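You operate a simulated robot arm through the tools that you are given. There is no shell and no other tool.

You are at the controls of a simulated robot arm. One attempt, no reset.

TASK
Put things in order on the top of the brown bench. At the end: the small jar marked ochre stands on top of the wood block with felt foot; the sheet with grey and blue block stands where the round cover with teal knob stood; the sanding block with blue band is on the brown board; the round cover with teal knob stands where the sanding block with blue band stood; whatever was shut is shut again. Leave all else as you found it, and nothing knocked over.

The check looks at the end state, three seconds after you hand in, the way a careful person would. Anything else that was tipped, shoved, dropped, spilled or broken makes it a failure. A push-on lid holds only when it is set on centred and level and pressed home; a screw cap is set on level and turned clockwise until tight. Flat cloth is picked up by pressing the open fingertips on it (5 to 10 N) and closing them slowly along it; thin cloth reads only 2 to 8 mm in the jaws.

THE ROBOT
A 6-joint arm with a two-finger gripper, fixed in place. Base frame: the origin is at the foot of the arm, x ahead of it, y to its left, z up; the work surface is at about z = 0. Lengths are in mm, angles in rad, forces in N, time in s.
With the tool pointing down near the work surface it reaches from about 180 to 480 mm from the base axis. Its first joint turns from -1.152 to 1.152 rad. Payload 1.76 kg.
Tool frame: the origin (TCP) lies between the finger pads and is the grasp point; the fingertips stand 29 mm ahead of it; z points along the fingers, y is the line along which they close. The gripper opens to 82 mm; its body begins 58 mm behind the TCP.
Orientation is that of the tool frame in the base frame, as [roll, pitch, yaw] about the fixed x, y, z axes, in that order (R = Rz(yaw) Ry(pitch) Rx(roll)). With the fingers straight down and closing along the base's y, the tool's x points along the base's -x, its y along +y and its z along -z.

THE INTERFACE
- The arm moves only by the tool apply_moves. Its arguments are lists of equal length, an entry for each row: "delta_pos": the shift along the base's x, y, z in m, a list of three; "turn": the turn, a rotation vector about the base's x, y, z in degrees, a list of three; "claw": the closure, from 0 (fully open) to 1 (shut). In form: {"delta_pos": [[x, y, z], ...], "turn": [[ax, ay, az], ...], "claw": [claw, ...]}. A call has 1 to 20 rows; each row shifts and turns the commanded pose from where the row before left it. Each row takes 0.2 s and may step no farther than 50 mm and 0.15 rad from the row before; otherwise, or with a gripper value out of range, the whole call is refused. Where a pose cannot be reached the arm comes as near as it can. A force on the tool above 40 N (or 10 N above the force at the start of the call, whichever is more), or a blocked arm, ends the call early, and 0.2 s more pass. The fingers move at their own pace (about 203.5 mm/s each) and stop on an object; they squeeze with about 22 N. The grip force told is the motor's: it shows also when the fingers shut on nothing. Time passes only in rows, and 0.2 s behind the last, so rows that do not move let the fingers close. It gives the time, the measured TCP pose, the force on the tool (base axes), the opening and the grip force at its end, in the units of the frame above (readings bear some noise), with the torque about the TCP (base axes, N m) and any sound that the robot's microphone picked up.
- Cameras (640 x 400 px; columns grow to the right, rows downward): "scene" is fixed at [56.7, 334.3, 415.4]; the picture's right is [-0.75, -0.66, 0.00], its down [-0.42, 0.48, -0.77] and it looks along [0.51, -0.58, -0.64] (base axes); focal length 231 px, centre (320, 200). "wrist" rides on the gripper at [79, 4, -90] in the tool frame; the picture's right is [-0.05, 1.00, 0.00], its down [-0.71, -0.04, -0.71] and it looks along [-0.71, -0.04, 0.71] (tool axes); focal length 256 px, centre (320, 200). There is no depth. A picture from a camera that has moved, and an enlarged one, comes with that camera's place and axes in the base frame and with its lens.
- camera(camera): a new picture of that camera. The clock stands still meanwhile.
- inspect(camera, box): a new picture of the part [left, top, right, bottom] of that camera's present view, enlarged. The clock stands still meanwhile.
- close_job(): hands the job in; it is judged then, once.

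Nothing tells you positions but the pictures and the camera data. Unless the task says otherwise, let go and move clear before handing in.

The tools are called after "Request:" by a JSON object that holds its "api" and its "payload". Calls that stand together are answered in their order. apply_moves: Moves the arm, as the interface text tells. Its arguments: {"type":"object","properties":{"delta_pos":{"type":"array","items":{"type":"array","items":{"type":"number"}}},"turn":{"type":"array","items":{"type":"array","items":{"type":"number"}}},"claw":{"type":"array","items":{"type":"number"}}},"required":["delta_pos","turn","claw"]} The other tools are called the same way: camera (camera) takes a picture; inspect (camera, box) takes an enlarged picture of a part of a camera's view; close_job () hands the job in.

At the start:

```text
time_s: 0.0
position: [337.0, -44.6, 248.8]
tool_rot: [3.141, -0.001, 3.14]
contact_force: [-0.3, 0.1, -0.3]
ft_torque: [-0.01, 0.02, -0.01]
finger_gap: 81.9
finger_force: 0.1
```

scene: 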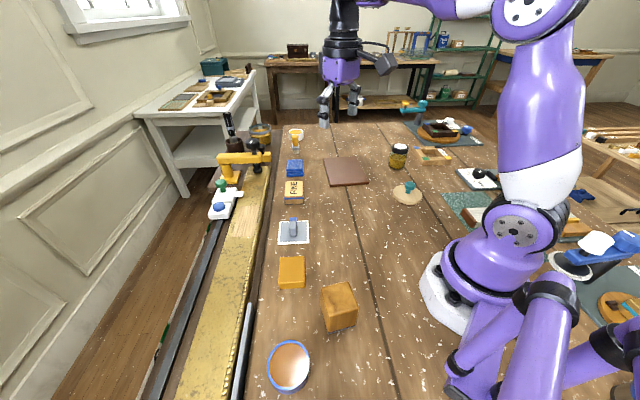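
wrist: 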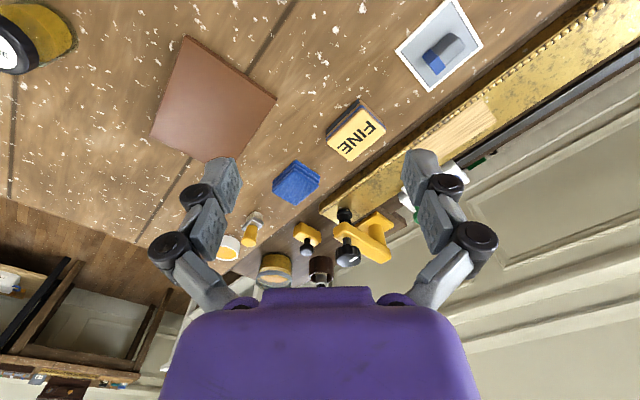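

I see a bench with a brown board, a sanding block ("FINE"), a sheet with a grey and blue block, a round cover with a teal knob, and a jar. I'll take a closer look at each part before moving.

Request:
{"api": "inspect", "payload": {"camera": "scene", "box": [260, 110, 420, 210]}}

Request:
{"api": "inspect", "payload": {"camera": "scene", "box": [220, 200, 420, 400]}}

Request:
{"api": "inspect", "payload": {"camera": "scene", "box": [360, 90, 520, 240]}}

Request:
{"api": "inspect", "payload": {"camera": "scene", "box": [200, 100, 320, 260]}}

```text
4.00 times, centred on (340, 160) of scene
camera zoom: at [56.7, 334.3, 415.4], right [-0.75, -0.66, 0.0], down [-0.42, 0.48, -0.77], along [0.51, -0.58, -0.64], focal length 925 px, centre (240, 360)
```

zoom: 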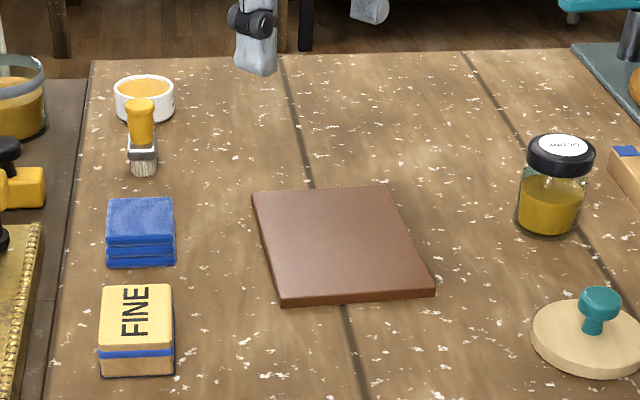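

```text
2.00 times, centred on (320, 300) of scene
camera zoom: at [56.7, 334.3, 415.4], right [-0.75, -0.66, 0.0], down [-0.42, 0.48, -0.77], along [0.51, -0.58, -0.64], focal length 462 px, centre (320, 0)
```

zoom: 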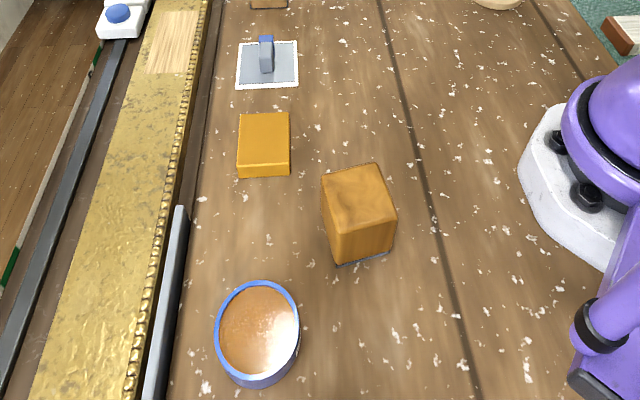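

```text
2.67 times, centred on (440, 165) of scene
camera zoom: at [56.7, 334.3, 415.4], right [-0.75, -0.66, 0.0], down [-0.42, 0.48, -0.77], along [0.51, -0.58, -0.64], focal length 616 px, centre (0, 293)
```

zoom: 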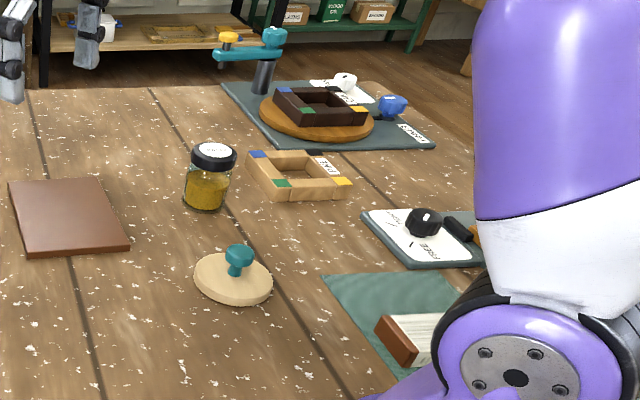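

```text
2.50 times, centred on (260, 180) of scene
camera zoom: at [56.7, 334.3, 415.4], right [-0.75, -0.66, 0.0], down [-0.42, 0.48, -0.77], along [0.51, -0.58, -0.64], focal length 578 px, centre (470, 250)
```

zoom: 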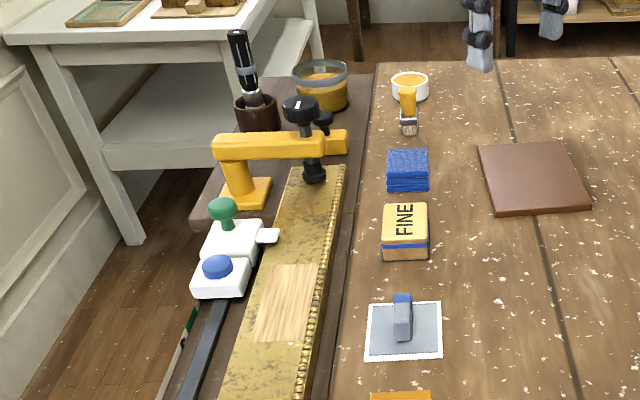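

The layout is clear: brown board near (422,-203), the FINE block near (450,-4), cover near (211,-217), jar near (310,-353) and wood block near (155,175). I'll zoom in on the details before moving.

Request:
{"api": "inspect", "payload": {"camera": "scene", "box": [380, 135, 420, 175]}}

Request:
{"api": "inspect", "payload": {"camera": "scene", "box": [380, 175, 430, 210]}}

Request:
{"api": "inspect", "payload": {"camera": "scene", "box": [270, 150, 320, 250]}}

Request:
{"api": "inspect", "payload": {"camera": "scene", "box": [265, 245, 365, 345]}}

Request:
{"api": "inspect", "payload": {"camera": "wrist", "box": [300, 0, 500, 180]}}

Request:
{"api": "inspect", "payload": {"camera": "wrist", "box": [0, 0, 100, 80]}}

```text
10.00 times, centred on (400, 155) of scene
camera zoom: at [56.7, 334.3, 415.4], right [-0.75, -0.66, 0.0], down [-0.42, 0.48, -0.77], along [0.51, -0.58, -0.64], focal length 2312 px, centre (-480, 650)
```

zoom: 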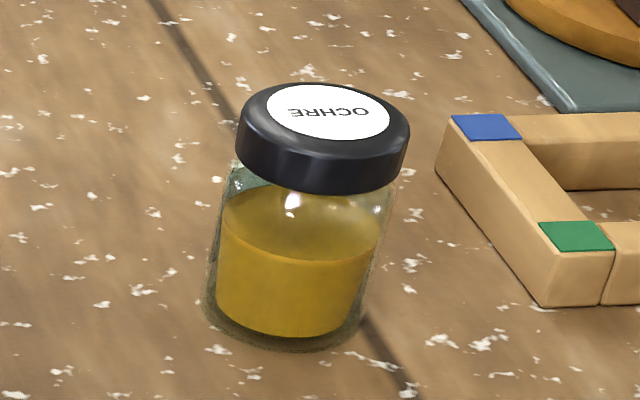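

```text
11.43 times, centred on (405, 192) of scene
camera zoom: at [56.7, 334.3, 415.4], right [-0.75, -0.66, 0.0], down [-0.42, 0.48, -0.77], along [0.51, -0.58, -0.64], focal length 2642 px, centre (-651, 286)
```

zoom: 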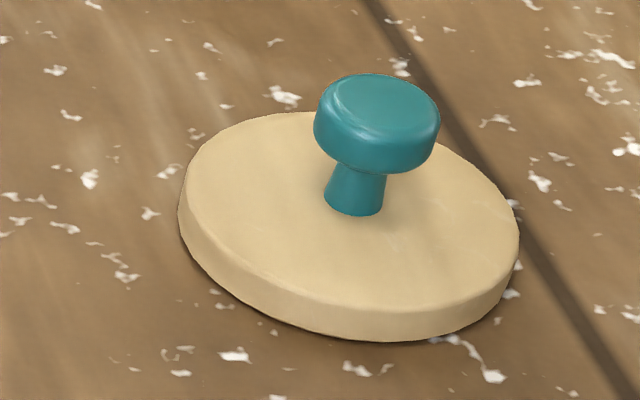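

```text
4.00 times, centred on (295, 200) of scene
camera zoom: at [56.7, 334.3, 415.4], right [-0.75, -0.66, 0.0], down [-0.42, 0.48, -0.77], along [0.51, -0.58, -0.64], focal length 925 px, centre (420, 200)
```

zoom: 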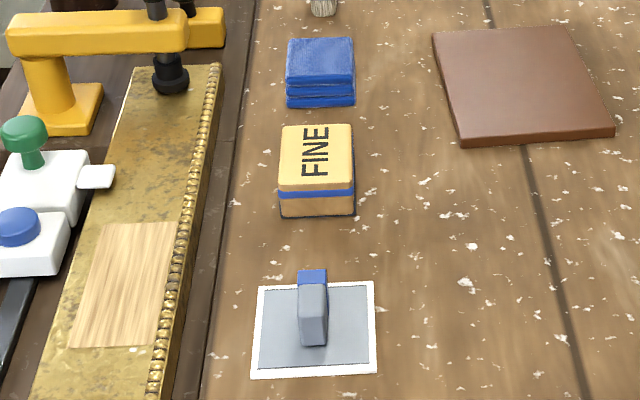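

```text
4.00 times, centred on (315, 295) of scene
camera zoom: at [56.7, 334.3, 415.4], right [-0.75, -0.66, 0.0], down [-0.42, 0.48, -0.77], along [0.51, -0.58, -0.64], focal length 925 px, centre (340, -180)
```

zoom: 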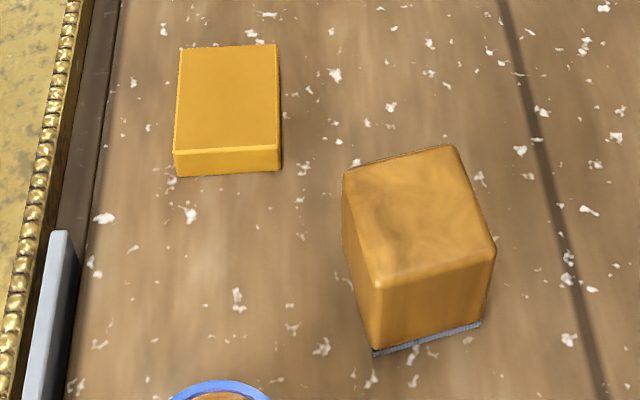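

```text
2.22 times, centred on (400, 90) of wrist
camera zoom: at [257.8, -40.3, 338.6], right [0.05, 1.0, 0.0], down [0.71, -0.04, 0.71], along [0.71, -0.04, -0.71], focal length 569 px, centre (142, 444)
```

zoom: 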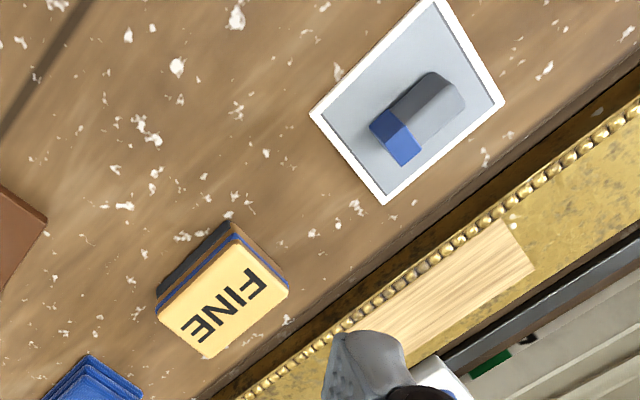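

```text
5.00 times, centred on (50, 40) of wrist
camera zoom: at [257.8, -40.3, 338.6], right [0.05, 1.0, 0.0], down [0.71, -0.04, 0.71], along [0.71, -0.04, -0.71], focal length 1280 px, centre (1670, 1000)
```

zoom: 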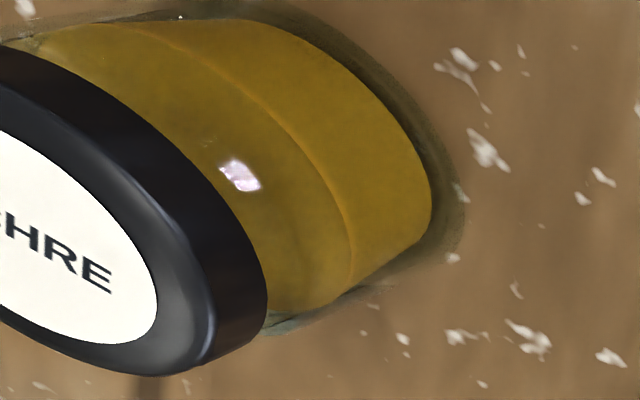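

I'm starting with the FINE sanding block, which is about 76x50x24 mm with its centre near (452,-7) and its long axis at about -45°. I'll hover above it with the yaw turned 45° and check with the wrist camera.

Request:
{"api": "apply_moves", "payload": {"delta_pos": [[0.018, 0.0066, -0.0165], [0.018, 0.0066, -0.0165], [0.018, 0.0066, -0.0165], [0.018, 0.0066, -0.0165], [0.018, 0.0066, -0.0165], [0.018, 0.0066, -0.0165], [0, 0, 0]], "turn": [[0, 0, -7.5], [0, 0, -7.5], [0, 0, -7.5], [0, 0, -7.5], [0, 0, -7.5], [0, 0, -7.5], [0, 0, 0]], "claw": [0, 0, 0, 0, 0, 0, 0]}}

Request:
{"api": "camera", "payload": {"camera": "wrist"}}

Request:
{"api": "camera", "payload": {"camera": "scene"}}

```text
time_s: 1.6
position: [446.3, -4.6, 149.9]
tool_rot: [3.141, -0.001, 2.355]
contact_force: [0.5, 0.3, 0.9]
ft_torque: [0.02, -0.02, 0.01]
finger_gap: 82.4
finger_force: 0.1
```

```text
taken
camera wrist: at [393.2, 54.5, 239.1], right [0.75, 0.67, 0.0], down [0.47, -0.53, 0.71], along [0.47, -0.53, -0.71], focal length 256 px, centre (320, 200)
```

wrist: 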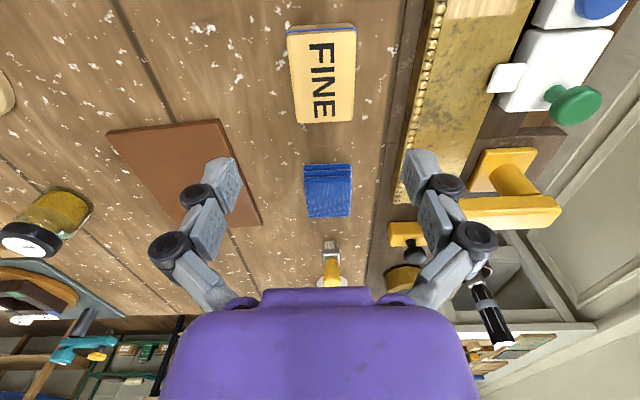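

```text
taken
```

scene: 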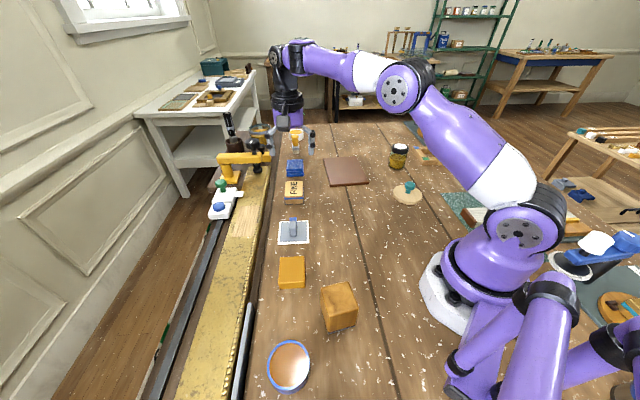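

The block is centred near (448.6,-2.8) and lines up with the gripper. I'll go down over it with the claw open.

Request:
{"api": "apply_moves", "payload": {"delta_pos": [[0.0023, 0.0018, -0.015], [0, 0, -0.02], [0, 0, -0.02], [0, 0, -0.02], [0, 0, -0.015], [0, 0, -0.01], [0, 0, -0.007], [0, 0, -0.005], [0, 0, 0]], "turn": [[0, 0, 0], [0, 0, 0], [0, 0, 0], [0, 0, 0], [0, 0, 0], [0, 0, 0], [0, 0, 0], [0, 0, 0], [0, 0, 0]], "claw": [0, 0, 0, 0, 0, 0, 0, 0, 0]}}

Request:
{"api": "camera", "payload": {"camera": "wrist"}}

Request:
{"api": "inspect", "payload": {"camera": "scene", "box": [260, 110, 360, 220]}}

```text
time_s: 3.6
position: [448.0, -2.6, 38.5]
tool_rot: [-3.139, 0.001, 2.355]
contact_force: [-0.1, -0.7, 0.4]
ft_torque: [-0.01, -0.02, -0.01]
finger_gap: 81.8
finger_force: 0.0
```

```text
taken
camera wrist: at [394.8, 56.1, 128.0], right [0.74, 0.67, 0.0], down [0.47, -0.53, 0.71], along [0.47, -0.53, -0.71], focal length 256 px, centre (320, 200)
```

wrist: 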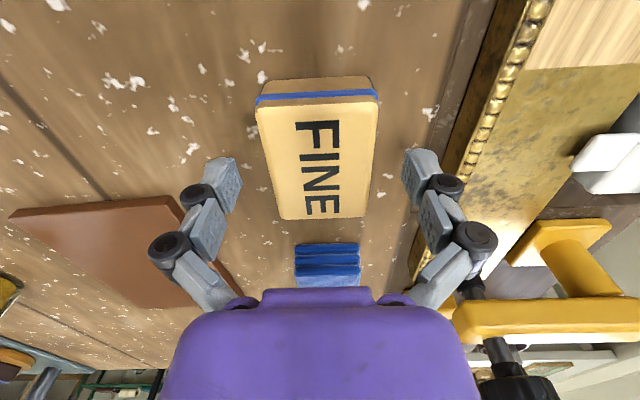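

```text
3.64 times, centred on (310, 165) of scene
camera zoom: at [56.7, 334.3, 415.4], right [-0.75, -0.66, 0.0], down [-0.42, 0.48, -0.77], along [0.51, -0.58, -0.64], focal length 841 px, centre (356, 327)
```

zoom: 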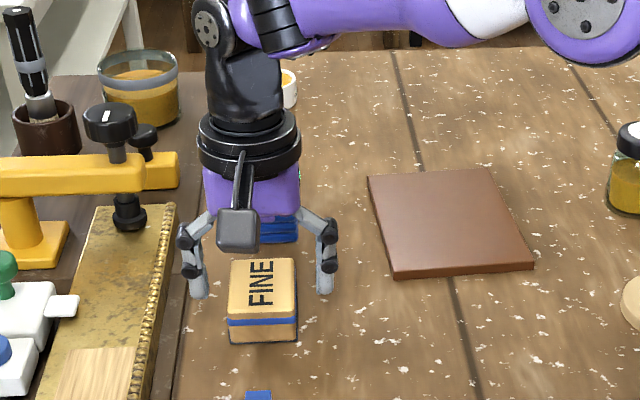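

The fingers straddle the block cleanly, and its centre is about (449.5,-4). I'll lower a few mm more, close, and lift.

Request:
{"api": "apply_moves", "payload": {"delta_pos": [[0.001, -0.001, -0.004], [0, 0, 0], [0, 0, 0], [0, 0, 0]], "turn": [[0, 0, 0], [0, 0, 0], [0, 0, 0], [0, 0, 0]], "claw": [0, 0.2, 0.5, 1]}}

```text
time_s: 4.6
position: [449.1, -4.8, 35.1]
tool_rot: [3.139, 0.0, 2.355]
contact_force: [0.1, -0.6, 8.3]
ft_torque: [-0.04, 0.07, 0.01]
finger_gap: 49.4
finger_force: 21.6
```

Request:
{"api": "apply_moves", "payload": {"delta_pos": [[0, 0, 0.005], [0, 0, 0.01], [0, 0, 0.02], [0, 0, 0.025]], "turn": [[0, 0, 0], [0, 0, 0], [0, 0, 0], [0, 0, 0]], "claw": [1, 1, 1, 1]}}

Request:
{"api": "camera", "payload": {"camera": "wrist"}}

Request:
{"api": "camera", "payload": {"camera": "scene"}}

```text
time_s: 5.6
position: [447.8, -3.7, 94.8]
tool_rot: [3.141, 0.0, 2.355]
contact_force: [-0.2, -1.1, 0.2]
ft_torque: [0.0, 0.01, 0.01]
finger_gap: 49.2
finger_force: 21.6
```

```text
taken
camera wrist: at [395.0, 54.6, 183.8], right [0.74, 0.67, 0.0], down [0.47, -0.53, 0.71], along [0.47, -0.53, -0.71], focal length 256 px, centre (320, 200)
```

wrist: 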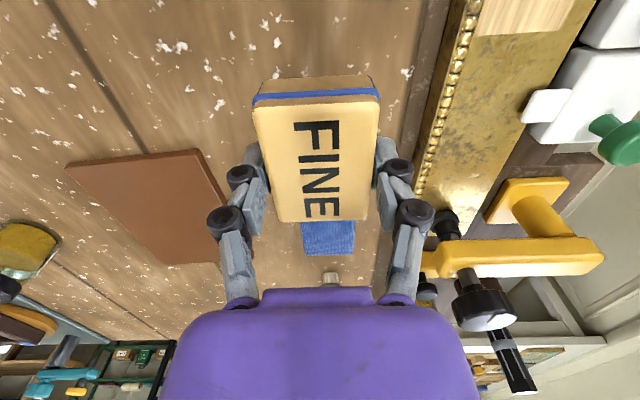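

```text
taken
```

scene: 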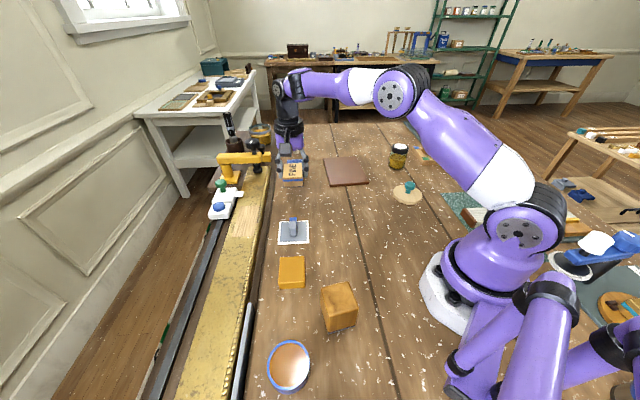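

The block is held (gap 49.2) and its original centre was about (449.3,-4.6). I'll carry it over the near part of the brown board, around (406,-183).

Request:
{"api": "apply_moves", "payload": {"delta_pos": [[-0.0045, -0.02, 0], [-0.0045, -0.02, 0], [-0.0045, -0.02, 0], [-0.0045, -0.02, 0], [-0.0045, -0.02, 0], [-0.0045, -0.02, 0], [-0.0045, -0.02, 0], [-0.0045, -0.02, 0], [-0.006, -0.019, 0], [0, 0, 0]], "turn": [[0, 0, 0], [0, 0, 0], [0, 0, 0], [0, 0, 0], [0, 0, 0], [0, 0, 0], [0, 0, 0], [0, 0, 0], [0, 0, 0], [0, 0, 0]], "claw": [1, 1, 1, 1, 1, 1, 1, 1, 1, 1]}}

Request:
{"api": "camera", "payload": {"camera": "wrist"}}

Request:
{"api": "inspect", "payload": {"camera": "scene", "box": [270, 100, 430, 220]}}

```text
time_s: 7.8
position: [408.2, -183.6, 94.1]
tool_rot: [3.141, 0.0, 2.356]
contact_force: [0.4, 0.5, -1.2]
ft_torque: [0.03, -0.03, 0.02]
finger_gap: 49.2
finger_force: 21.7
```

```text
taken
camera wrist: at [353.3, -124.3, 183.4], right [0.74, 0.67, 0.0], down [0.47, -0.53, 0.71], along [0.47, -0.53, -0.71], focal length 256 px, centre (320, 200)
```

wrist: 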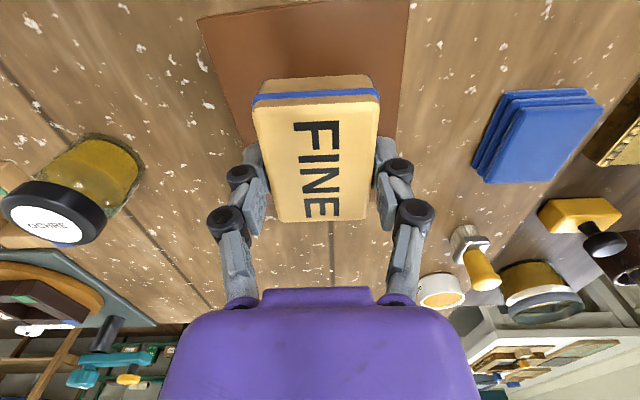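

```text
3.33 times, centred on (350, 160) of scene
camera zoom: at [56.7, 334.3, 415.4], right [-0.75, -0.66, 0.0], down [-0.42, 0.48, -0.77], along [0.51, -0.58, -0.64], focal length 771 px, centre (220, 333)
```

zoom: 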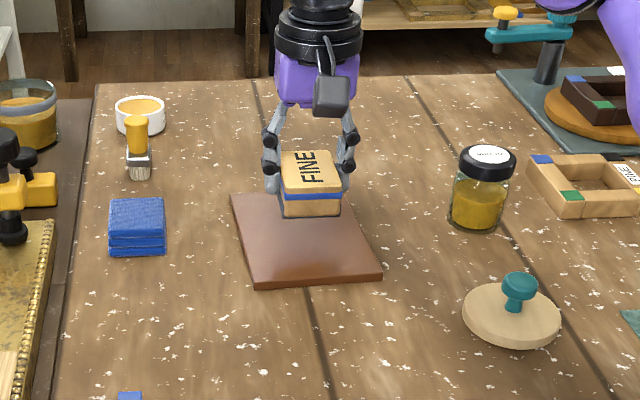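

The block is over the board with good margins on all sides. I'll lower it to just above the board, then in small steps.

Request:
{"api": "apply_moves", "payload": {"delta_pos": [[0, 0, -0.015], [0, 0, -0.015], [0, 0, -0.01], [0, 0, -0.003], [0, 0, -0.002], [0, 0, 0]], "turn": [[0, 0, 0], [0, 0, 0], [0, 0, 0], [0, 0, 0], [0, 0, 0], [0, 0, 0]], "claw": [1, 1, 1, 1, 1, 1]}}

Request:
{"api": "inspect", "payload": {"camera": "scene", "box": [310, 120, 390, 190]}}

```text
time_s: 9.2
position: [405.1, -182.3, 50.1]
tool_rot: [-3.141, 0.001, 2.355]
contact_force: [0.7, -0.4, -0.2]
ft_torque: [-0.01, 0.01, 0.02]
finger_gap: 49.3
finger_force: 22.0
```

```text
5.71 times, centred on (350, 155) of scene
camera zoom: at [56.7, 334.3, 415.4], right [-0.75, -0.66, 0.0], down [-0.42, 0.48, -0.77], along [0.51, -0.58, -0.64], focal length 1321 px, centre (149, 457)
```

zoom: 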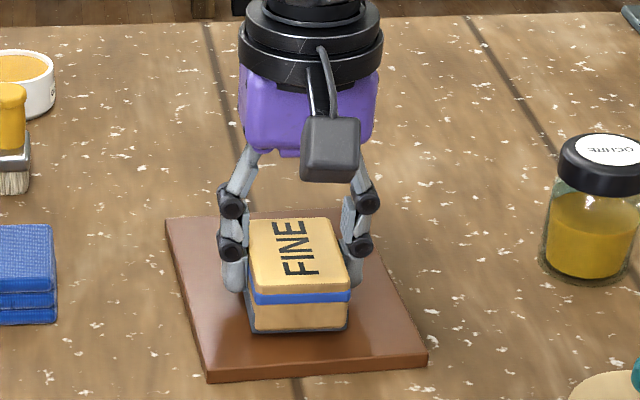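

Request:
{"api": "apply_moves", "payload": {"delta_pos": [[0, 0, -0.0015], [0, 0, -0.0015], [0, 0, 0]], "turn": [[0, 0, 0], [0, 0, 0], [0, 0, 0]], "claw": [1, 1, 1]}}

```text
time_s: 10.0
position: [406.5, -182.2, 46.8]
tool_rot: [3.141, 0.0, 2.357]
contact_force: [0.6, 0.4, -0.9]
ft_torque: [0.0, 0.0, -0.01]
finger_gap: 49.3
finger_force: 22.0
```

Request:
{"api": "apply_moves", "payload": {"delta_pos": [[0, 0, -0.0015], [0, 0, 0]], "turn": [[0, 0, 0], [0, 0, 0]], "claw": [1, 1]}}

Request:
{"api": "apply_moves", "payload": {"delta_pos": [[0, 0, -0.001], [0, 0, 0]], "turn": [[0, 0, 0], [0, 0, 0]], "claw": [1, 1]}}

```text
time_s: 10.6
position: [406.1, -182.0, 45.1]
tool_rot: [3.141, 0.001, 2.354]
contact_force: [-0.8, 1.6, 3.9]
ft_torque: [0.05, -0.01, 0.0]
finger_gap: 49.4
finger_force: 22.3
```

```text
time_s: 11.2
position: [406.7, -183.1, 44.5]
tool_rot: [3.141, 0.003, 2.357]
contact_force: [-3.9, 4.5, 18.8]
ft_torque: [0.15, 0.25, -0.04]
finger_gap: 49.4
finger_force: 21.7
```

The block is resting on the board. I'll ease off a little, release, and rise.

Request:
{"api": "apply_moves", "payload": {"delta_pos": [[0, 0, 0.001], [0, 0, 0], [0, 0, 0], [0, 0, 0.01], [0, 0, 0.02], [0, 0, 0.03], [0, 0, 0.03]], "turn": [[0, 0, 0], [0, 0, 0], [0, 0, 0], [0, 0, 0], [0, 0, 0], [0, 0, 0], [0, 0, 0]], "claw": [1, 0.25, 0.1, 0.1, 0.1, 0.1, 0.1]}}

Request:
{"api": "camera", "payload": {"camera": "wrist"}}

Request:
{"api": "inspect", "payload": {"camera": "scene", "box": [310, 120, 430, 210]}}

```text
time_s: 12.8
position: [406.1, -180.9, 135.7]
tool_rot: [-3.142, 0.0, 2.356]
contact_force: [-0.5, 0.5, -0.1]
ft_torque: [-0.01, 0.02, -0.03]
finger_gap: 73.7
finger_force: 0.1
```

```text
taken
camera wrist: at [352.1, -122.3, 224.5], right [0.74, 0.67, 0.0], down [0.47, -0.53, 0.71], along [0.47, -0.53, -0.71], focal length 256 px, centre (320, 200)
```

wrist: 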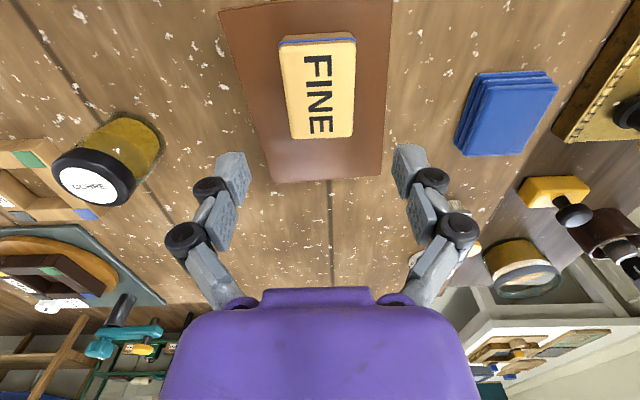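

```text
4.44 times, centred on (370, 165) of scene
camera zoom: at [56.7, 334.3, 415.4], right [-0.75, -0.66, 0.0], down [-0.42, 0.48, -0.77], along [0.51, -0.58, -0.64], focal length 1028 px, centre (98, 356)
```

zoom: 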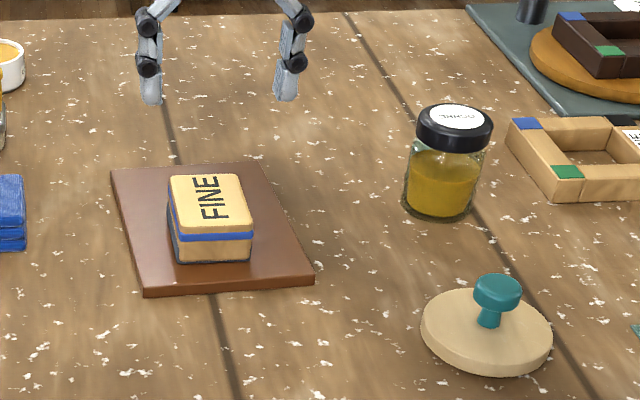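

The sanding block sits well inside the board. Next is the round cover, near (208,-207), so I'll move above it.

Request:
{"api": "apply_moves", "payload": {"delta_pos": [[0, 0, 0.02], [-0.022, -0.003, 0.01], [-0.022, -0.003, 0.005], [-0.022, -0.003, 0], [-0.022, -0.003, 0], [-0.022, -0.003, 0], [-0.022, -0.003, 0], [-0.022, -0.003, 0], [-0.022, -0.003, 0], [-0.022, -0.003, 0], [0, 0, 0]], "turn": [[0, 0, 0], [0, 0, 0], [0, 0, 0], [0, 0, 0], [0, 0, 0], [0, 0, 0], [0, 0, 0], [0, 0, 0], [0, 0, 0], [0, 0, 0], [0, 0, 0]], "claw": [0, 0, 0, 0, 0, 0, 0, 0, 0, 0, 0]}}

Request:
{"api": "camera", "payload": {"camera": "wrist"}}

Request:
{"api": "camera", "payload": {"camera": "scene"}}

```text
time_s: 15.2
position: [207.2, -210.4, 170.9]
tool_rot: [3.14, 0.0, 2.357]
contact_force: [0.7, 0.1, -0.2]
ft_torque: [-0.01, 0.02, -0.02]
finger_gap: 82.1
finger_force: 0.0
```

```text
taken
camera wrist: at [154.3, -150.5, 259.6], right [0.74, 0.67, 0.0], down [0.47, -0.53, 0.71], along [0.47, -0.53, -0.71], focal length 256 px, centre (320, 200)
```

wrist: 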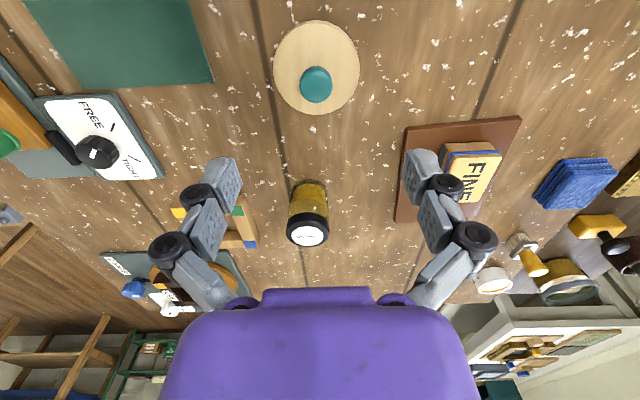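

```text
taken
```

scene: 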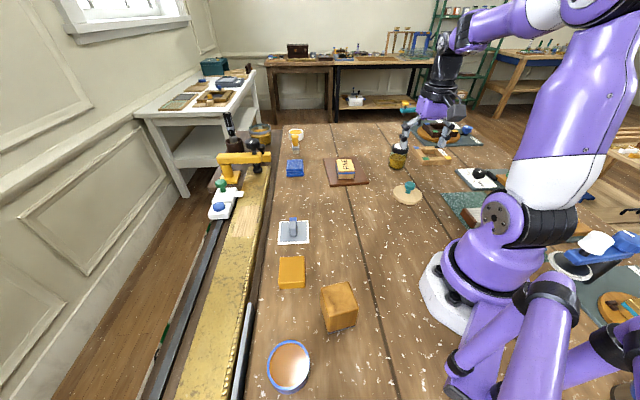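

Request:
{"api": "inspect", "payload": {"camera": "wrist", "box": [260, 5, 380, 125]}}

Request:
{"api": "inspect", "payload": {"camera": "wrist", "box": [260, 150, 360, 260]}}

```text
3.33 times, centred on (320, 65) of wrist
camera zoom: at [154.3, -150.5, 259.6], right [0.74, 0.67, 0.0], down [0.47, -0.53, 0.71], along [0.47, -0.53, -0.71], focal length 853 px, centre (320, 650)
```

zoom: 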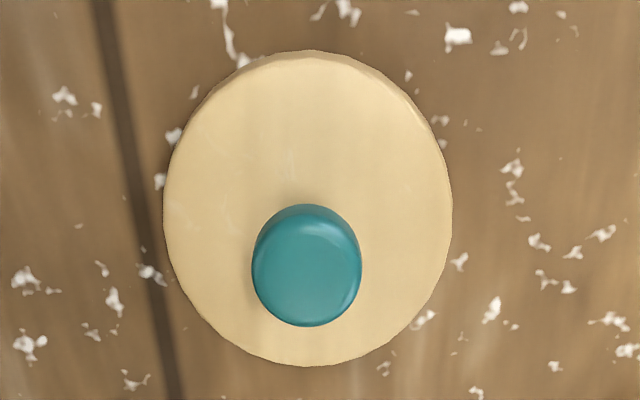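

```text
3.64 times, centred on (310, 205) of wrist
camera zoom: at [154.3, -150.5, 259.6], right [0.74, 0.67, 0.0], down [0.47, -0.53, 0.71], along [0.47, -0.53, -0.71], focal length 931 px, centre (356, 182)
```

zoom: 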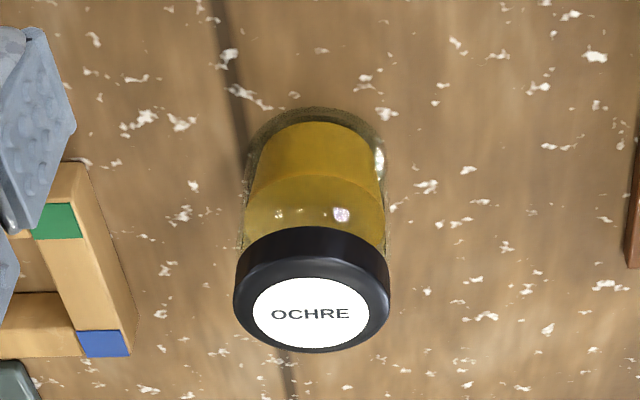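

The cover is about 80 mm across, centred near (209,-216), with a knob about 29 mm wide and its top near z=38. I'll align and descend part way to check.

Request:
{"api": "apply_moves", "payload": {"delta_pos": [[0.0017, -0.0058, -0.02], [0, 0, -0.025], [0, 0, -0.025], [0, 0, -0.015], [0, 0, 0]], "turn": [[0, 0, 0], [0, 0, 0], [0, 0, 0], [0, 0, 0], [0, 0, 0]], "claw": [0, 0, 0, 0, 0]}}

Request:
{"api": "camera", "payload": {"camera": "wrist"}}

```text
time_s: 16.4
position: [210.8, -214.8, 83.6]
tool_rot: [3.141, -0.001, 2.357]
contact_force: [0.2, 0.3, 0.2]
ft_torque: [0.02, 0.05, -0.03]
finger_gap: 82.1
finger_force: 0.0
```

```text
taken
camera wrist: at [157.4, -156.6, 173.7], right [0.74, 0.67, 0.0], down [0.47, -0.53, 0.71], along [0.47, -0.53, -0.71], focal length 256 px, centre (320, 200)
```

wrist: 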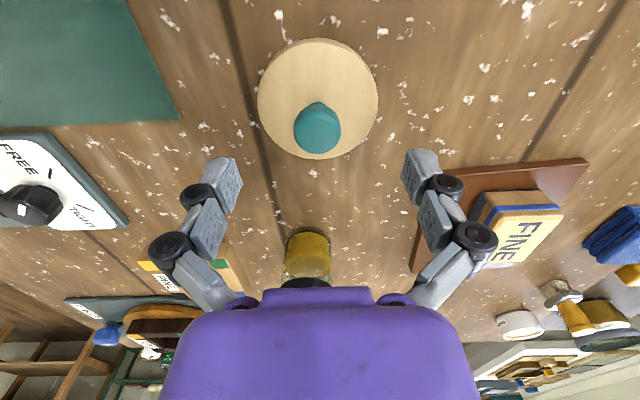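

The cover is centred under the gripper to within 2 mm. I'll go down to knob height, close on it, and lift.

Request:
{"api": "apply_moves", "payload": {"delta_pos": [[-0.0013, -0.0011, -0.015], [0, 0, -0.012], [0, 0, -0.008], [0, 0, -0.004], [0, 0, 0], [0, 0, 0], [0, 0, 0], [0, 0, 0]], "turn": [[0, 0, 0], [0, 0, 0], [0, 0, 0], [0, 0, 0], [0, 0, 0], [0, 0, 0], [0, 0, 0], [0, 0, 0]], "claw": [0, 0, 0, 0, 0, 0.3, 0.55, 1]}}

Request:
{"api": "camera", "payload": {"camera": "wrist"}}

Request:
{"api": "inspect", "payload": {"camera": "scene", "box": [370, 140, 450, 220]}}

```text
time_s: 18.2
position: [209.0, -217.6, 45.5]
tool_rot: [-3.14, 0.001, 2.356]
contact_force: [-1.7, -0.3, 6.8]
ft_torque: [0.08, 0.01, 0.0]
finger_gap: 25.7
finger_force: 22.1
```

```text
taken
camera wrist: at [155.9, -158.1, 135.2], right [0.74, 0.67, 0.0], down [0.47, -0.53, 0.71], along [0.47, -0.53, -0.71], focal length 256 px, centre (320, 200)
```

wrist: 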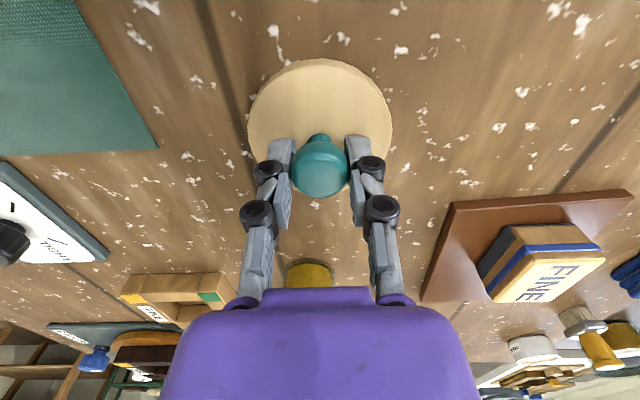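

```text
5.00 times, centred on (410, 180) of scene
camera zoom: at [56.7, 334.4, 415.4], right [-0.75, -0.66, 0.0], down [-0.42, 0.48, -0.77], along [0.51, -0.58, -0.64], focal length 1156 px, centre (-130, 300)
```

zoom: 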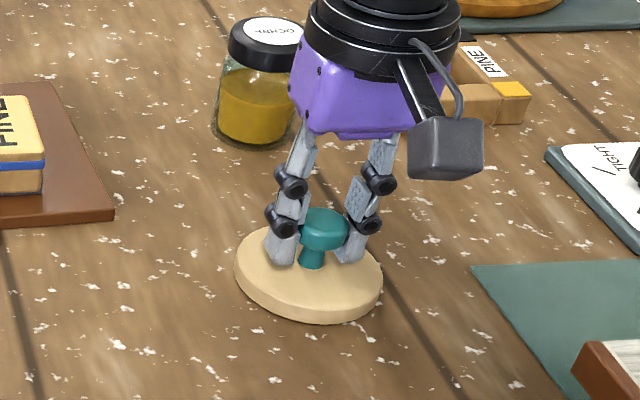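

The knob is gripped (gap 25.7). I'll lift gently.

Request:
{"api": "apply_moves", "payload": {"delta_pos": [[0, 0, 0.003], [0, 0, 0.007], [0, 0, 0.015], [0, 0, 0.025], [0, 0, 0.03], [0, 0, 0]], "turn": [[0, 0, 0], [0, 0, 0], [0, 0, 0], [0, 0, 0], [0, 0, 0], [0, 0, 0]], "claw": [1, 1, 1, 1, 1, 1]}}

Request:
{"api": "camera", "payload": {"camera": "wrist"}}

Request:
{"api": "camera", "payload": {"camera": "scene"}}

```text
time_s: 19.6
position: [208.9, -218.0, 127.9]
tool_rot: [-3.141, 0.002, 2.355]
contact_force: [0.4, 0.1, -0.6]
ft_torque: [0.01, -0.01, -0.02]
finger_gap: 25.6
finger_force: 22.1
```

```text
taken
camera wrist: at [156.5, -159.6, 216.3], right [0.74, 0.67, 0.0], down [0.47, -0.53, 0.71], along [0.47, -0.53, -0.71], focal length 256 px, centre (320, 200)
```

wrist: 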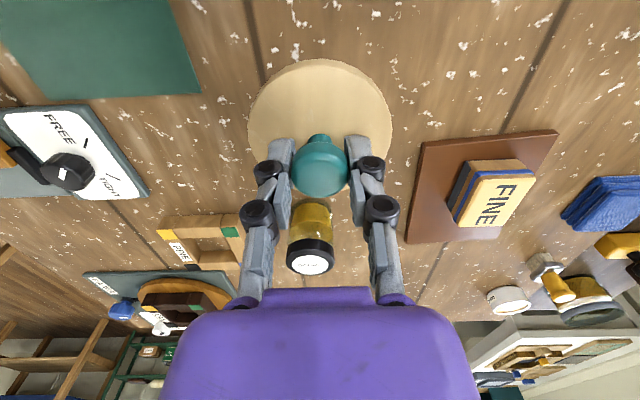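

```text
taken
```

scene: 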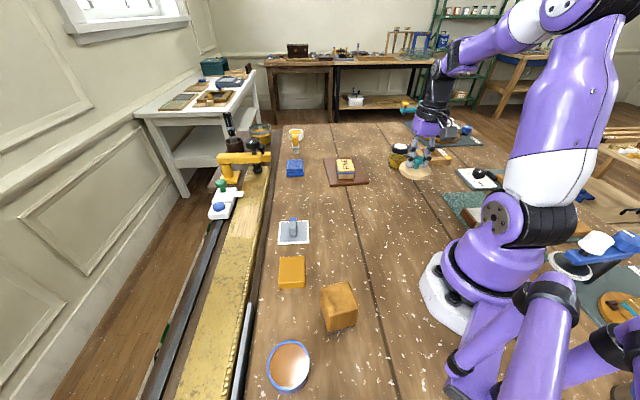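

The cover is held level with nothing underneath. I'll carry it to the sanding block's old place, (448.8,-4.8).

Request:
{"api": "apply_moves", "payload": {"delta_pos": [[0.01715, 0.01516, 0], [0.01715, 0.01516, 0], [0.01715, 0.01516, 0], [0.01715, 0.01516, 0], [0.01715, 0.01516, 0], [0.01715, 0.01516, 0], [0.01715, 0.01516, 0], [0.01715, 0.01516, 0], [0.01715, 0.01516, 0], [0.01715, 0.01516, 0], [0.01715, 0.01516, 0], [0.01715, 0.01516, 0], [0.01715, 0.01516, 0], [0.01715, 0.01516, 0], [0, 0, 0], [0, 0, 0]], "turn": [[0, 0, 0], [0, 0, 0], [0, 0, 0], [0, 0, 0], [0, 0, 0], [0, 0, 0], [0, 0, 0], [0, 0, 0], [0, 0, 0], [0, 0, 0], [0, 0, 0], [0, 0, 0], [0, 0, 0], [0, 0, 0], [0, 0, 0], [0, 0, 0]], "claw": [1, 1, 1, 1, 1, 1, 1, 1, 1, 1, 1, 1, 1, 1, 1, 1]}}

Request:
{"api": "camera", "payload": {"camera": "wrist"}}

Request:
{"api": "inspect", "payload": {"camera": "scene", "box": [240, 100, 360, 220]}}

```text
time_s: 23.0
position: [448.9, -4.7, 125.7]
tool_rot: [3.141, -0.001, 2.357]
contact_force: [-0.2, -0.2, 0.0]
ft_torque: [0.01, 0.0, 0.0]
finger_gap: 26.0
finger_force: 22.2
```

```text
taken
camera wrist: at [395.5, 54.6, 214.6], right [0.74, 0.67, 0.0], down [0.47, -0.53, 0.71], along [0.47, -0.53, -0.71], focal length 256 px, centre (320, 200)
```

wrist: 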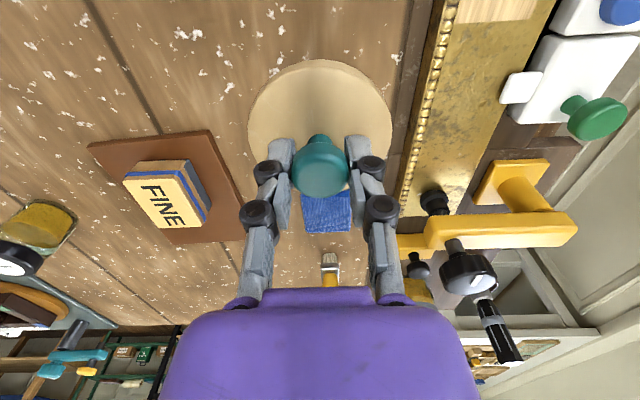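

```text
3.33 times, centred on (300, 160) of scene
camera zoom: at [56.7, 334.4, 415.4], right [-0.75, -0.66, 0.0], down [-0.42, 0.48, -0.77], along [0.51, -0.58, -0.64], focal length 771 px, centre (387, 333)
```

zoom: 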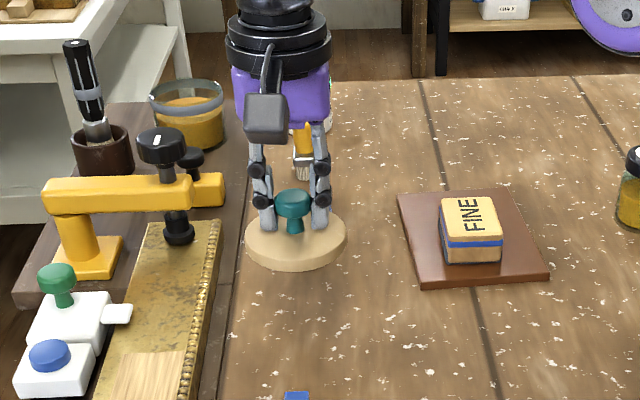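

It is over the target spot. I'll lower it to just above the bench, then step down until contact.

Request:
{"api": "apply_moves", "payload": {"delta_pos": [[0, 0, -0.02], [0, 0, -0.02], [0, 0, -0.02], [0, 0, -0.01], [0, 0, -0.005], [0, 0, -0.002], [0, 0, 0]], "turn": [[0, 0, 0], [0, 0, 0], [0, 0, 0], [0, 0, 0], [0, 0, 0], [0, 0, 0], [0, 0, 0]], "claw": [1, 1, 1, 1, 1, 1, 1]}}

Request:
{"api": "apply_moves", "payload": {"delta_pos": [[0, 0, -0.0015], [0, 0, 0]], "turn": [[0, 0, 0], [0, 0, 0]], "claw": [1, 1]}}

Request:
{"api": "apply_moves", "payload": {"delta_pos": [[0, 0, -0.001], [0, 0, 0]], "turn": [[0, 0, 0], [0, 0, 0]], "claw": [1, 1]}}

```text
time_s: 24.6
position: [448.2, -4.4, 48.2]
tool_rot: [-3.141, 0.001, 2.358]
contact_force: [0.1, 0.0, -0.5]
ft_torque: [0.0, -0.01, -0.04]
finger_gap: 25.8
finger_force: 22.2
```

```text
time_s: 25.2
position: [448.8, -5.2, 47.4]
tool_rot: [-3.141, 0.001, 2.357]
contact_force: [-0.1, 0.2, -0.5]
ft_torque: [0.02, -0.02, 0.01]
finger_gap: 25.7
finger_force: 22.2
```

```text
time_s: 25.8
position: [447.5, -6.0, 45.9]
tool_rot: [3.141, 0.0, 2.356]
contact_force: [0.5, -0.1, -0.3]
ft_torque: [0.0, 0.01, -0.04]
finger_gap: 25.9
finger_force: 21.6
```

Request:
{"api": "apply_moves", "payload": {"delta_pos": [[0, 0, -0.001], [0, 0, 0]], "turn": [[0, 0, 0], [0, 0, 0]], "claw": [1, 1]}}

Request:
{"api": "inspect", "payload": {"camera": "scene", "box": [260, 140, 340, 220]}}

```text
time_s: 26.4
position: [447.9, -4.5, 46.5]
tool_rot: [3.141, 0.002, 2.354]
contact_force: [-3.0, -2.4, 11.6]
ft_torque: [-0.07, 0.04, 0.01]
finger_gap: 25.7
finger_force: 21.6
```

```text
5.00 times, centred on (300, 180) of scene
camera zoom: at [56.7, 334.3, 415.4], right [-0.75, -0.66, 0.0], down [-0.42, 0.48, -0.77], along [0.51, -0.58, -0.64], focal length 1156 px, centre (420, 300)
```

zoom: 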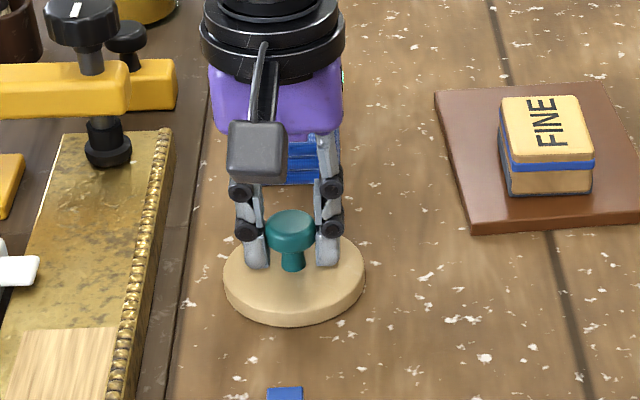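

The cover is on the bench. I'll release it and rise.

Request:
{"api": "apply_moves", "payload": {"delta_pos": [[0, 0, 0.0006], [0, 0, 0], [0, 0, 0], [0, 0, 0.01], [0, 0, 0.02], [0, 0, 0.03], [0, 0, 0.03], [0, 0, 0]], "turn": [[0, 0, 0], [0, 0, 0], [0, 0, 0], [0, 0, 0], [0, 0, 0], [0, 0, 0], [0, 0, 0], [0, 0, 0]], "claw": [1, 0.5, 0.25, 0.25, 0.25, 0.25, 0.25, 0.1]}}

Request:
{"api": "camera", "payload": {"camera": "wrist"}}

Request:
{"api": "inspect", "payload": {"camera": "scene", "box": [250, 120, 350, 260]}}

```text
time_s: 28.2
position: [448.7, -3.7, 137.4]
tool_rot: [3.141, 0.0, 2.356]
contact_force: [-0.7, -0.1, 0.6]
ft_torque: [0.01, -0.02, 0.01]
finger_gap: 73.7
finger_force: 0.1
```

```text
taken
camera wrist: at [395.2, 55.5, 227.3], right [0.74, 0.67, 0.0], down [0.47, -0.53, 0.71], along [0.47, -0.53, -0.71], focal length 256 px, centre (320, 200)
```

wrist: 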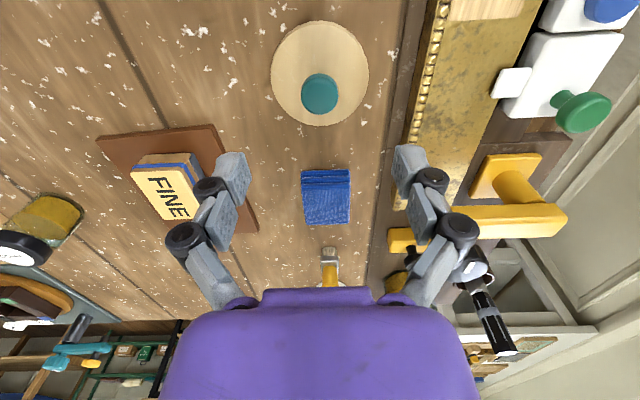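

```text
2.86 times, centred on (300, 190) of scene
camera zoom: at [56.7, 334.3, 415.4], right [-0.75, -0.66, 0.0], down [-0.42, 0.48, -0.77], along [0.51, -0.58, -0.64], focal length 660 px, centre (377, 229)
```

zoom: 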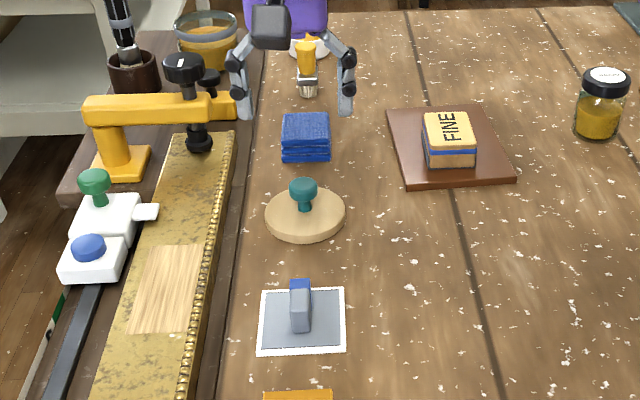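

The cover is placed within about 2 mm of the old spot. Next is the sheet, whose centre is near (352,95), so I'll move above it.

Request:
{"api": "apply_moves", "payload": {"delta_pos": [[-0.0138, 0.0143, 0.002], [-0.0138, 0.0143, 0.002], [-0.0138, 0.0143, 0.002], [-0.0138, 0.0143, 0.002], [-0.0138, 0.0143, 0.002], [-0.0138, 0.0143, 0.002], [-0.0138, 0.0143, 0.002], [0, 0, 0]], "turn": [[0, 0, 0], [0, 0, 0], [0, 0, 0], [0, 0, 0], [0, 0, 0], [0, 0, 0], [0, 0, 0], [0, 0, 0]], "claw": [0, 0, 0, 0, 0, 0, 0, 0]}}

Request:
{"api": "camera", "payload": {"camera": "wrist"}}

Request:
{"api": "inspect", "payload": {"camera": "wrist", "box": [250, 0, 400, 120]}}

Request:
{"api": "inspect", "payload": {"camera": "scene", "box": [270, 210, 320, 250]}}

```text
time_s: 30.0
position: [351.0, 98.1, 148.6]
tool_rot: [-3.141, 0.001, 2.356]
contact_force: [0.7, 0.3, 0.6]
ft_torque: [-0.03, -0.04, -0.04]
finger_gap: 82.1
finger_force: 0.0
```

```text
taken
camera wrist: at [298.0, 156.3, 239.0], right [0.74, 0.67, 0.0], down [0.47, -0.53, 0.71], along [0.47, -0.53, -0.71], focal length 256 px, centre (320, 200)
```

wrist: 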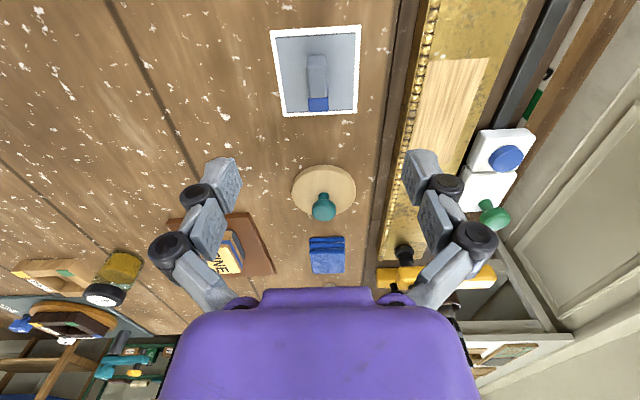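

```text
3.33 times, centred on (325, 60) of wrist
camera zoom: at [298.0, 156.3, 239.0], right [0.74, 0.67, 0.0], down [0.47, -0.53, 0.71], along [0.47, -0.53, -0.71], focal length 853 px, centre (303, 667)
```

zoom: 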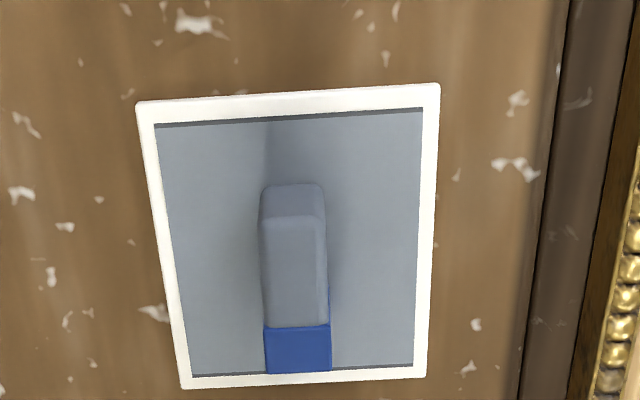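

```text
10.00 times, centred on (295, 230) of scene
camera zoom: at [56.7, 334.4, 415.4], right [-0.75, -0.66, 0.0], down [-0.42, 0.48, -0.77], along [0.51, -0.58, -0.64], focal length 2312 px, centre (570, -100)
```

zoom: 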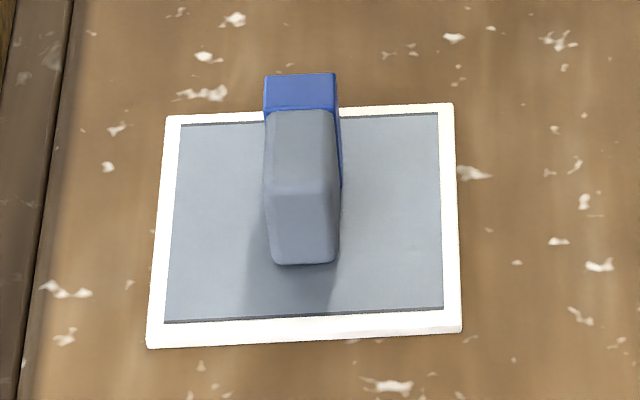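

The block sits exactly at the sheet's centre, so it's probably its handle: about 16 mm wide, top near z=26. I'll go down, grip it, and test-lift.

Request:
{"api": "apply_moves", "payload": {"delta_pos": [[0.0016, -0.0046, -0.02], [0, 0, -0.025], [0, 0, -0.025], [0, 0, -0.02], [0, 0, -0.012], [0, 0, -0.006], [0, 0, 0]], "turn": [[0, 0, 0], [0, 0, 0], [0, 0, 0], [0, 0, 0], [0, 0, 0], [0, 0, 0], [0, 0, 0]], "claw": [0, 0, 0, 0, 0, 0, 0]}}

Request:
{"api": "camera", "payload": {"camera": "wrist"}}

Request:
{"api": "inspect", "payload": {"camera": "scene", "box": [250, 170, 350, 260]}}

```text
time_s: 31.6
position: [352.3, 91.0, 41.8]
tool_rot: [-3.141, 0.001, 2.357]
contact_force: [0.5, -0.2, 0.5]
ft_torque: [-0.02, 0.0, -0.04]
finger_gap: 82.1
finger_force: 0.0
```

```text
taken
camera wrist: at [299.5, 150.4, 131.6], right [0.74, 0.67, 0.0], down [0.47, -0.53, 0.71], along [0.47, -0.53, -0.71], focal length 256 px, centre (320, 200)
```

wrist: 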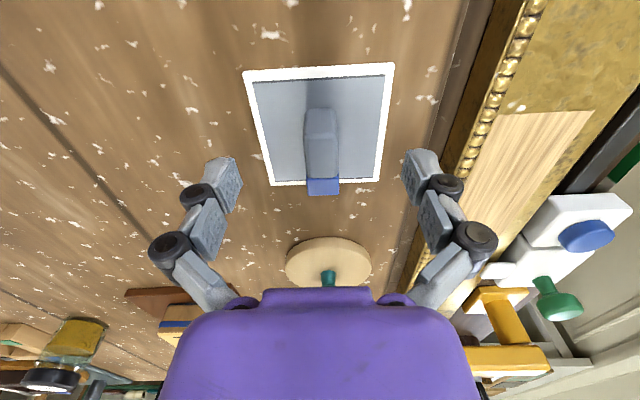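

```text
4.44 times, centred on (300, 215) of scene
camera zoom: at [56.7, 334.3, 415.4], right [-0.75, -0.66, 0.0], down [-0.42, 0.48, -0.77], along [0.51, -0.58, -0.64], focal length 1028 px, centre (409, 133)
```

zoom: 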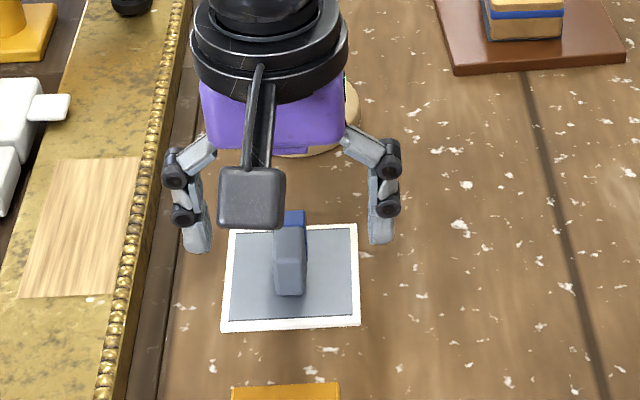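

Request:
{"api": "apply_moves", "payload": {"delta_pos": [[0, 0, -0.003], [0, 0, 0], [0, 0, 0], [0, 0, 0], [0, 0, 0]], "turn": [[0, 0, 0], [0, 0, 0], [0, 0, 0], [0, 0, 0], [0, 0, 0]], "claw": [0, 0.4, 0.65, 1, 1]}}

Request:
{"api": "camera", "payload": {"camera": "wrist"}}

```text
time_s: 32.8
position: [353.0, 92.4, 38.3]
tool_rot: [3.141, 0.001, 2.356]
contact_force: [-1.5, -0.5, 5.3]
ft_torque: [0.01, 0.02, 0.05]
finger_gap: 14.8
finger_force: 22.4
```

```text
taken
camera wrist: at [299.7, 150.7, 128.6], right [0.74, 0.67, 0.0], down [0.47, -0.53, 0.71], along [0.47, -0.53, -0.71], focal length 256 px, centre (320, 200)
```

wrist: 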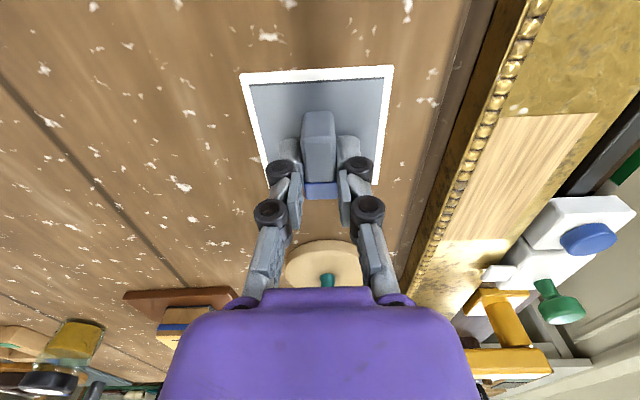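

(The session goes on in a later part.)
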